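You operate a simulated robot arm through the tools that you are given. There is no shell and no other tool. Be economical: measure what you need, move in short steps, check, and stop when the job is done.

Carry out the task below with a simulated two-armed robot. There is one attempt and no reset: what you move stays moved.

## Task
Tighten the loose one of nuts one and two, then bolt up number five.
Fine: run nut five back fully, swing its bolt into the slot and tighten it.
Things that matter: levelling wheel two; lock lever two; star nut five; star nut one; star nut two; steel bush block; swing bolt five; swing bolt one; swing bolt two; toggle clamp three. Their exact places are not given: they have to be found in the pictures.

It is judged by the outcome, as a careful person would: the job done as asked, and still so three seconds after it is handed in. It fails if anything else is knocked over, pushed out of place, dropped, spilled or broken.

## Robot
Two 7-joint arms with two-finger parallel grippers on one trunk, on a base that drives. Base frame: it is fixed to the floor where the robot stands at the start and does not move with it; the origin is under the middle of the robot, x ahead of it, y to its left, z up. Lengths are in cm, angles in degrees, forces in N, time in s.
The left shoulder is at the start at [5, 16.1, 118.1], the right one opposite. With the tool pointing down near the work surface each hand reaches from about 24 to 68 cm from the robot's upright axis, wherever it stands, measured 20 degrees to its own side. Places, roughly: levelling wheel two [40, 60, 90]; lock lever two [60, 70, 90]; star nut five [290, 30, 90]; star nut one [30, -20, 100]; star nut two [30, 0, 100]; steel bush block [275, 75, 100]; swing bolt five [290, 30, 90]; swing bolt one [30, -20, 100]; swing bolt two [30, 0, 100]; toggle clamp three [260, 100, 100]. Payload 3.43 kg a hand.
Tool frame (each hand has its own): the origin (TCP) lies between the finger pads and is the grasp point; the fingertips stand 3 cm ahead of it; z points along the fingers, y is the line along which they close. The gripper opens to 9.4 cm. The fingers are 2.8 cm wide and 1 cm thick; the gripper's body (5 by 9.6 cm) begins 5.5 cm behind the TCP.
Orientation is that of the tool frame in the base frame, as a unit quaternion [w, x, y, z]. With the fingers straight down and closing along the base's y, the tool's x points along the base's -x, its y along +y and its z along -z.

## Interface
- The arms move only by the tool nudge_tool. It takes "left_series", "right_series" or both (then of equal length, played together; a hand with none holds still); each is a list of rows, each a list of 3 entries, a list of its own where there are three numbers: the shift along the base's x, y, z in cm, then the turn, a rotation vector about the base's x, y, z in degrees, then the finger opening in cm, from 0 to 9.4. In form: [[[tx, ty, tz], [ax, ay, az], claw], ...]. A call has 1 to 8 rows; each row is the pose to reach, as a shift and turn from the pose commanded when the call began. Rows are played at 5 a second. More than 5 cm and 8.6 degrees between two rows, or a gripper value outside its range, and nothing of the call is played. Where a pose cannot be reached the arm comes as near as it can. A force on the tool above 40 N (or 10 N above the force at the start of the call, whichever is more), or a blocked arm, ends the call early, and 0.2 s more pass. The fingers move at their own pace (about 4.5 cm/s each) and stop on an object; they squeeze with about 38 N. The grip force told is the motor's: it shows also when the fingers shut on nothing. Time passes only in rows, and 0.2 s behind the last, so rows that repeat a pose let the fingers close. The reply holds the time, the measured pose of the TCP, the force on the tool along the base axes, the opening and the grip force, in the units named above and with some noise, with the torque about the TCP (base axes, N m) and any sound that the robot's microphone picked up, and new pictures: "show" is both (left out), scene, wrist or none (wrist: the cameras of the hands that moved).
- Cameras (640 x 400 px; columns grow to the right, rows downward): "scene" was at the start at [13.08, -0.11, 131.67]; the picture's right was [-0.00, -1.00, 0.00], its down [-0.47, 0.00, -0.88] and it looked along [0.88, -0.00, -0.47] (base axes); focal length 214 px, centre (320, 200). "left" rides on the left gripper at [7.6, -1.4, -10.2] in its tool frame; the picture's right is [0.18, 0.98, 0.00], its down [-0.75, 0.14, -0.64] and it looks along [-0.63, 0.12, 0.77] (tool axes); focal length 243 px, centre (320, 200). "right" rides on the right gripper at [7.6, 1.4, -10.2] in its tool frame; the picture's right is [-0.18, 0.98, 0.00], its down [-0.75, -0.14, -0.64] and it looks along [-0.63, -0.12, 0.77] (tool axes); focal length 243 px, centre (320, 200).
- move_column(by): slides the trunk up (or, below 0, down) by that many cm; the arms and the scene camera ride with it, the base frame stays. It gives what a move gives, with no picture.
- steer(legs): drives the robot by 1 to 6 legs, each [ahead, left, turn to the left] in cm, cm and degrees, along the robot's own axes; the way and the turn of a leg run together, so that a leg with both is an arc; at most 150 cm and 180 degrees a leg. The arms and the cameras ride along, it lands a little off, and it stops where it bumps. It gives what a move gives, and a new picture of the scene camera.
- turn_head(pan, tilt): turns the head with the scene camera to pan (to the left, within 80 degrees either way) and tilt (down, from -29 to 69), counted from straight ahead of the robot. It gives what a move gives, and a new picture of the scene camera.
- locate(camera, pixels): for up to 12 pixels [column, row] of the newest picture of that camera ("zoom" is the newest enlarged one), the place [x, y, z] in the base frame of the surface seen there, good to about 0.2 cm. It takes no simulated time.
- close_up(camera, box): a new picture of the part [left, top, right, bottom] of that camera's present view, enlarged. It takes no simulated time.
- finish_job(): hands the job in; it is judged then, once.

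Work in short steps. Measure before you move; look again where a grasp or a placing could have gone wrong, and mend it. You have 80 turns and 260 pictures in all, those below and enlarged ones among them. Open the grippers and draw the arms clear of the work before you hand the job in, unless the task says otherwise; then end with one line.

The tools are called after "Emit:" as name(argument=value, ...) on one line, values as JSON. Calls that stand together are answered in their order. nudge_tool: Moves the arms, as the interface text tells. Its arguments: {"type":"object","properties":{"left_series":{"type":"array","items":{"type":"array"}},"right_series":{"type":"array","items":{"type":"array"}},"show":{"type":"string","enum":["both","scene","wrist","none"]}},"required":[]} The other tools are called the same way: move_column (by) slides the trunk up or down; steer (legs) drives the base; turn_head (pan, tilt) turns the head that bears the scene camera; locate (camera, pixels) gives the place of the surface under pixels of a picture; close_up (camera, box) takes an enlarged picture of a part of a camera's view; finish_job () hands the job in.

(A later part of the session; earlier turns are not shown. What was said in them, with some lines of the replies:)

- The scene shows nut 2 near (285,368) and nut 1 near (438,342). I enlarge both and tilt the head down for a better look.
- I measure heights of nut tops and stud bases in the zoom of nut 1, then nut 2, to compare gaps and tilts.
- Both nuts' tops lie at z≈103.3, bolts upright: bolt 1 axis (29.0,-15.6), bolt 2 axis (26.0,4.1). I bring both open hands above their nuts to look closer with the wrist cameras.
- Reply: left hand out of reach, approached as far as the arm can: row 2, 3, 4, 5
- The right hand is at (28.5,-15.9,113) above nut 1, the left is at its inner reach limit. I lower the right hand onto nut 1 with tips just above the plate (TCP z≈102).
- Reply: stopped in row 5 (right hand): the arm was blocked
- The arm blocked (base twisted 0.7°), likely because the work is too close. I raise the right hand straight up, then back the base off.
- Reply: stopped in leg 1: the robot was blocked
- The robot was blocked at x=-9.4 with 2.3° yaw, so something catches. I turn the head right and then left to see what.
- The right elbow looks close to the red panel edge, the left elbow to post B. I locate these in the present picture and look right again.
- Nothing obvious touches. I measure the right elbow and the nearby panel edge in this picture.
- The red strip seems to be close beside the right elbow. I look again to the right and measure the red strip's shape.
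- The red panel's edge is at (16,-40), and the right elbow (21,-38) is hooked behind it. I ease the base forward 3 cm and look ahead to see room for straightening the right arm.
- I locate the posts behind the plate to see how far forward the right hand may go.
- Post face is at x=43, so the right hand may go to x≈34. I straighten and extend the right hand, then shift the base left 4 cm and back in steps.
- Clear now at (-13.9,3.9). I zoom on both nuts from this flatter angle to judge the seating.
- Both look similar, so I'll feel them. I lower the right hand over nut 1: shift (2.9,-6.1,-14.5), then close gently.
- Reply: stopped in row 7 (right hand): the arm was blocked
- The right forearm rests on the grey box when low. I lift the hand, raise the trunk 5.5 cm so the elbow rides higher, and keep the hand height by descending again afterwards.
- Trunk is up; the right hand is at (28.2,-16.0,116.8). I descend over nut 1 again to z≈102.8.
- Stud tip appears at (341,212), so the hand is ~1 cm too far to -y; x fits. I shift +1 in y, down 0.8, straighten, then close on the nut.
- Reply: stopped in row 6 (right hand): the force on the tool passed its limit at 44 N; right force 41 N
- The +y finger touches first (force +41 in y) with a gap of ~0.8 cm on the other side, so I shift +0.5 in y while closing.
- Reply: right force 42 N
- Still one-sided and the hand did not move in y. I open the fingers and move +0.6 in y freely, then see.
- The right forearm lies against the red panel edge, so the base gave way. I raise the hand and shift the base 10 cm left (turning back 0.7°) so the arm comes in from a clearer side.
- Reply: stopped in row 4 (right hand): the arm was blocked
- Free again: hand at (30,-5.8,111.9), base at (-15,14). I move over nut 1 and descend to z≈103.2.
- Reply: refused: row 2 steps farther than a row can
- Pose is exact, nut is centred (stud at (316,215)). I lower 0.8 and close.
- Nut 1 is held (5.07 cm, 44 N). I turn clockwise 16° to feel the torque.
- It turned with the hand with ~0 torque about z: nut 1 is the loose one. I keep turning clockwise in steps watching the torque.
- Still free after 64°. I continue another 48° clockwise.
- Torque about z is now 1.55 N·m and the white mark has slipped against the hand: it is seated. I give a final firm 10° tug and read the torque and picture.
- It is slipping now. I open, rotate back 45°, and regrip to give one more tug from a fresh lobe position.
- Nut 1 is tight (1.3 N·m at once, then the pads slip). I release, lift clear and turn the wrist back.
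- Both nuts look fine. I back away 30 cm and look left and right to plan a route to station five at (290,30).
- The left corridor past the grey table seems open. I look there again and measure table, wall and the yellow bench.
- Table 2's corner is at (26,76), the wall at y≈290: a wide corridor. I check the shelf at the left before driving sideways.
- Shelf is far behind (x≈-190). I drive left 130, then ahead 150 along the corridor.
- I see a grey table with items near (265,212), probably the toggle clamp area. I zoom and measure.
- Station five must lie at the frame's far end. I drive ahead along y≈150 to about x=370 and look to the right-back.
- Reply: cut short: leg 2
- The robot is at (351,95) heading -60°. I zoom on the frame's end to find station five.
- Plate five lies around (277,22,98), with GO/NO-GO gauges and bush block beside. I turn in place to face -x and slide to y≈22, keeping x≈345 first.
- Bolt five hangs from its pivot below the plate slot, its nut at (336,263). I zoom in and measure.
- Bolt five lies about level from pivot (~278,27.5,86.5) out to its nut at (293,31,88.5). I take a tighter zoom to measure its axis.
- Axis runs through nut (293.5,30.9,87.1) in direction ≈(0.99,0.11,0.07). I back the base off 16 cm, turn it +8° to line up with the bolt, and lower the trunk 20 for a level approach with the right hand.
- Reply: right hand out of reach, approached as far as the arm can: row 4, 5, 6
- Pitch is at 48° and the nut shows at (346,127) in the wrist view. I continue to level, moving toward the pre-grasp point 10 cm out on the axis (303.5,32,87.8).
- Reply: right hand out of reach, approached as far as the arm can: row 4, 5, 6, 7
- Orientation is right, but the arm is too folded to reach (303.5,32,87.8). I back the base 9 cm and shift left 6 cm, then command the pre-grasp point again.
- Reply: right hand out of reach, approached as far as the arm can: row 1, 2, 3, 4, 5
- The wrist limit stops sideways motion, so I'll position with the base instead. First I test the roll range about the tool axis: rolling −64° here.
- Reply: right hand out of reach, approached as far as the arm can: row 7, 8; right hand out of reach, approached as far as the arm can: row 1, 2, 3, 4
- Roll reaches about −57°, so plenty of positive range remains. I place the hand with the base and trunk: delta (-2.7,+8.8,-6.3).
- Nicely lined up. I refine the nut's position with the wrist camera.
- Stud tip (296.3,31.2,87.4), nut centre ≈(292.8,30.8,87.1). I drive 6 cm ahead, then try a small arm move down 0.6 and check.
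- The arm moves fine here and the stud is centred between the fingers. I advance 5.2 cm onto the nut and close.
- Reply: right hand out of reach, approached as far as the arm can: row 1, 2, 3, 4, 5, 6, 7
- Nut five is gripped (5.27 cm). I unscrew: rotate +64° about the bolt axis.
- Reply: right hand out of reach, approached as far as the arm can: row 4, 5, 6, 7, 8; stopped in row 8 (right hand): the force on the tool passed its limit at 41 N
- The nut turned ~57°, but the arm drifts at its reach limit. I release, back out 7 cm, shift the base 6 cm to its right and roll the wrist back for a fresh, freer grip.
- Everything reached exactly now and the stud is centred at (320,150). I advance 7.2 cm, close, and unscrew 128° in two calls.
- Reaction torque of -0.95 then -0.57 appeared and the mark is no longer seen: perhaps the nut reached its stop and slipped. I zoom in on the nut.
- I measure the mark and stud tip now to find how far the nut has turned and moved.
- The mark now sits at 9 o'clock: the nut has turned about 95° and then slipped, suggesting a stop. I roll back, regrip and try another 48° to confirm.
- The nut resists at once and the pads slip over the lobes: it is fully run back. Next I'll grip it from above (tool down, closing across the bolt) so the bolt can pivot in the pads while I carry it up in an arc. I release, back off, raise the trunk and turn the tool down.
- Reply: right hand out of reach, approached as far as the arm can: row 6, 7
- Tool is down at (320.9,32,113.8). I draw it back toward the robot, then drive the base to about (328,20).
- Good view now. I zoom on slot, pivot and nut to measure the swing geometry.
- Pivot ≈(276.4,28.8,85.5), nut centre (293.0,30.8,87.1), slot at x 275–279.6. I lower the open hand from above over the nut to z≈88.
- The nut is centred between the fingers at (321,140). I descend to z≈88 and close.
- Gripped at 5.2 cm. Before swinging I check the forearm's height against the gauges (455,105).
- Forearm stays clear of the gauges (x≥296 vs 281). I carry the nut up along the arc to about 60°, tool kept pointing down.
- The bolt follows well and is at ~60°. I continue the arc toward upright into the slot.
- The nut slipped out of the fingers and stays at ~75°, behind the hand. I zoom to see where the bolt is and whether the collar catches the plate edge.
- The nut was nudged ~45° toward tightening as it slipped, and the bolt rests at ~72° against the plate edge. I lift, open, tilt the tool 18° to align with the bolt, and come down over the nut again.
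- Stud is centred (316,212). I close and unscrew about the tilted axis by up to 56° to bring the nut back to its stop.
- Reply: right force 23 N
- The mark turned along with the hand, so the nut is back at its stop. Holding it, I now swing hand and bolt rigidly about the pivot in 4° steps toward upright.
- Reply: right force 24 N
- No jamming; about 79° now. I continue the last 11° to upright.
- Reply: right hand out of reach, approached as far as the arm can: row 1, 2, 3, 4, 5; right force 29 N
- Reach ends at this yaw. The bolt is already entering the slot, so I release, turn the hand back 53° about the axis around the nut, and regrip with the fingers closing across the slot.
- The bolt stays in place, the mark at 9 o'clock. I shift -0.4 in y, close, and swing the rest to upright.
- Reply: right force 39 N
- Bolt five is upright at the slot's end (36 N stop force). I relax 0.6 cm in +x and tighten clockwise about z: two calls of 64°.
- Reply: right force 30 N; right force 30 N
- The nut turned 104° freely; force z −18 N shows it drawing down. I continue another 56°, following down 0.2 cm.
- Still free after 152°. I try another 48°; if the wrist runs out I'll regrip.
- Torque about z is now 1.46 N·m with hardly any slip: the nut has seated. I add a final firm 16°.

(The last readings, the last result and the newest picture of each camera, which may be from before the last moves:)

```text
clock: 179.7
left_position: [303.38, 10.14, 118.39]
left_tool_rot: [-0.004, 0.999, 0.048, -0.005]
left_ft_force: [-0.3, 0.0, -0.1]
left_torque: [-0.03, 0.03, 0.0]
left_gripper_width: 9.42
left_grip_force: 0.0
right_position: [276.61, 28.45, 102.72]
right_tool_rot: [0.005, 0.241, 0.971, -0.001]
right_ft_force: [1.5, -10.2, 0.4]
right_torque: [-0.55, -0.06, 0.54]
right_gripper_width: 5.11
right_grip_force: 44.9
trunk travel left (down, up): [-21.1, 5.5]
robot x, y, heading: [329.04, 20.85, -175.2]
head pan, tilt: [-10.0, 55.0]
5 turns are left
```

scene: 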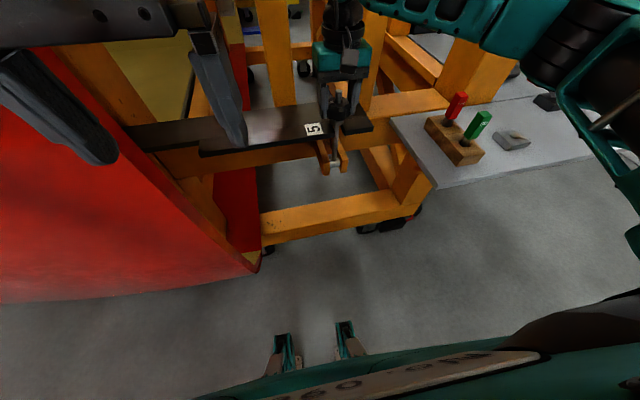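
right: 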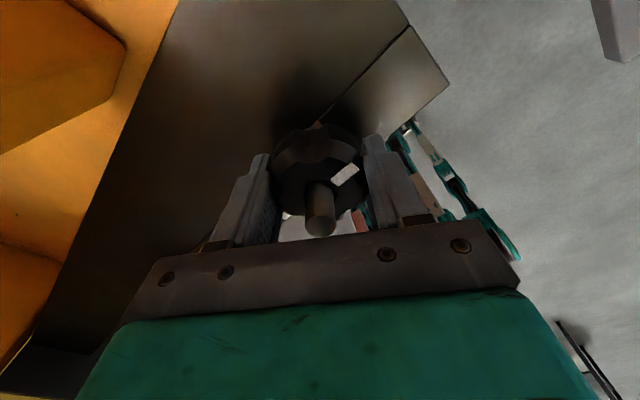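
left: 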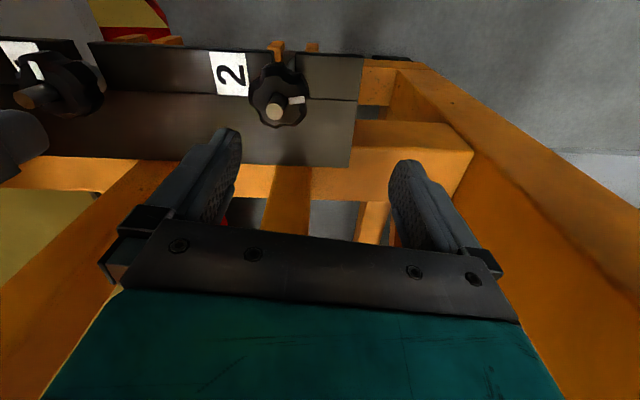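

It slipped: tight. With few turns left I release, lift the hand straight up clear, and look at the result.

Emit:
nudge_tool(right_series=[[[0, 0, 0], [0, 0, 0], 9.4], [[0, 0, 0], [0, 0, 0], 9.4], [[0, 0, 0], [0, 0, 0], 9.4], [[0, 0, 3], [0, 0, 0], 9.4], [[0, 0, 7], [0, 0, 0], 9.4], [[0, 0, 11], [0, 0, 0], 9.4], [[2, 0, 14], [0, 0, 0], 9.4]], show="none")

Emit:
steer(legs=[[-20, 0, 0]])

Emit:
turn_head(pan=-8, tilt=42)

Emit:
close_up(camera="scene", box=[240, 100, 480, 260])

```text
clock: 181.3
left_position: [303.38, 10.2, 118.49]
left_tool_rot: [-0.005, 0.999, 0.047, -0.005]
left_ft_force: [-0.3, 0.2, -0.7]
left_torque: [-0.02, 0.01, 0.0]
left_gripper_width: 9.4
left_grip_force: 0.1
right_position: [278.3, 28.53, 116.78]
right_tool_rot: [0.005, 0.239, 0.971, -0.001]
right_ft_force: [0.3, -0.6, -0.3]
right_torque: [0.01, -0.02, -0.01]
right_gripper_width: 9.4
right_grip_force: 0.1
trunk travel left (down, up): [-21.1, 5.5]
robot x, y, heading: [329.14, 20.79, -175.0]
head pan, tilt: [-10.0, 55.0]
```

```text
clock: 182.9
left_position: [323.77, 12.03, 118.56]
left_tool_rot: [-0.004, 0.999, 0.046, -0.004]
left_ft_force: [-0.3, -0.6, 0.3]
left_torque: [0.01, 0.0, 0.01]
left_gripper_width: 9.39
left_grip_force: 0.1
right_position: [298.71, 30.21, 116.81]
right_tool_rot: [0.004, 0.24, 0.971, -0.001]
right_ft_force: [0.6, 0.7, -0.2]
right_torque: [0.01, 0.01, -0.02]
right_gripper_width: 9.4
right_grip_force: 0.0
trunk travel left (down, up): [-21.1, 5.5]
robot x, y, heading: [349.4, 22.36, -174.9]
head pan, tilt: [-10.0, 55.0]
```

scene: 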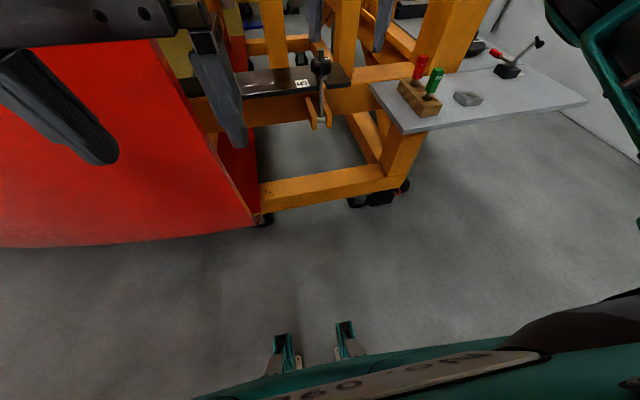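

```text
clock: 183.6
left_position: [323.63, 12.01, 118.47]
left_tool_rot: [-0.004, 0.999, 0.047, -0.004]
left_ft_force: [1.0, 0.1, 0.1]
left_torque: [0.03, 0.02, 0.0]
left_gripper_width: 9.41
left_grip_force: 0.0
right_position: [298.52, 30.34, 116.77]
right_tool_rot: [0.004, 0.24, 0.971, -0.002]
right_ft_force: [-1.1, -0.6, 0.1]
right_torque: [-0.01, -0.01, 0.01]
right_gripper_width: 9.38
right_grip_force: 0.0
trunk travel left (down, up): [-21.1, 5.5]
robot x, y, heading: [349.41, 22.3, -175.0]
head pan, tilt: [-8.0, 42.0]
```

scene: 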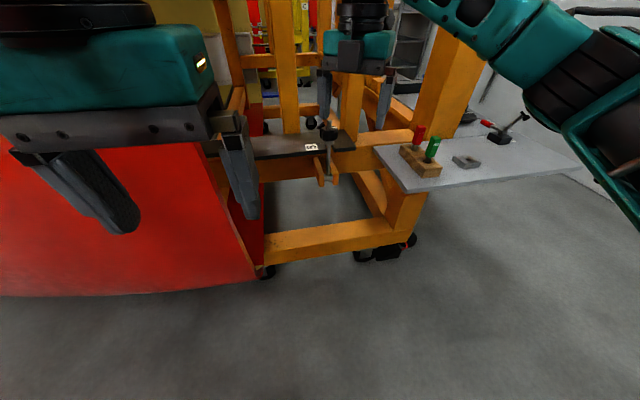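

```text
2.50 times, centred on (360, 180) of scene
4 turns are left
```

zoom: 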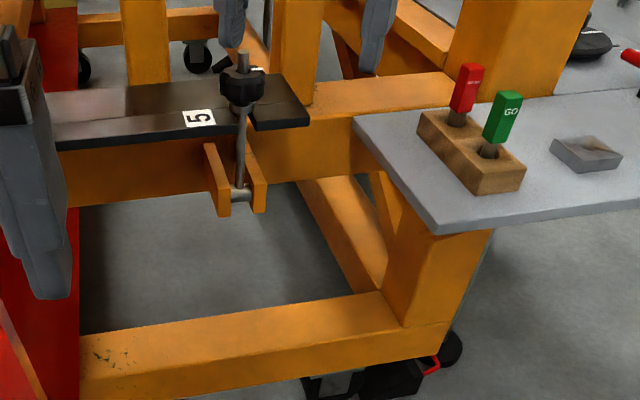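

Bolt five stands upright in its slot with the nut seated; the gauges, bush block and clamp are undisturbed, and both hands are open and clear. I hand the job in.

Emit:
finish_job()

```text
The job is handed in.
```

Nut one was the loose one and is now tight. Nut five was run back to its stop, its bolt swung upright into the slot, and the nut tightened. On both, torque rose to about 1.5 N·m before the grip slipped. I left nut two alone. Early on, while backing away from station one, the right arm caught on the red panel and pushed against it. I saw no sign it had shifted.
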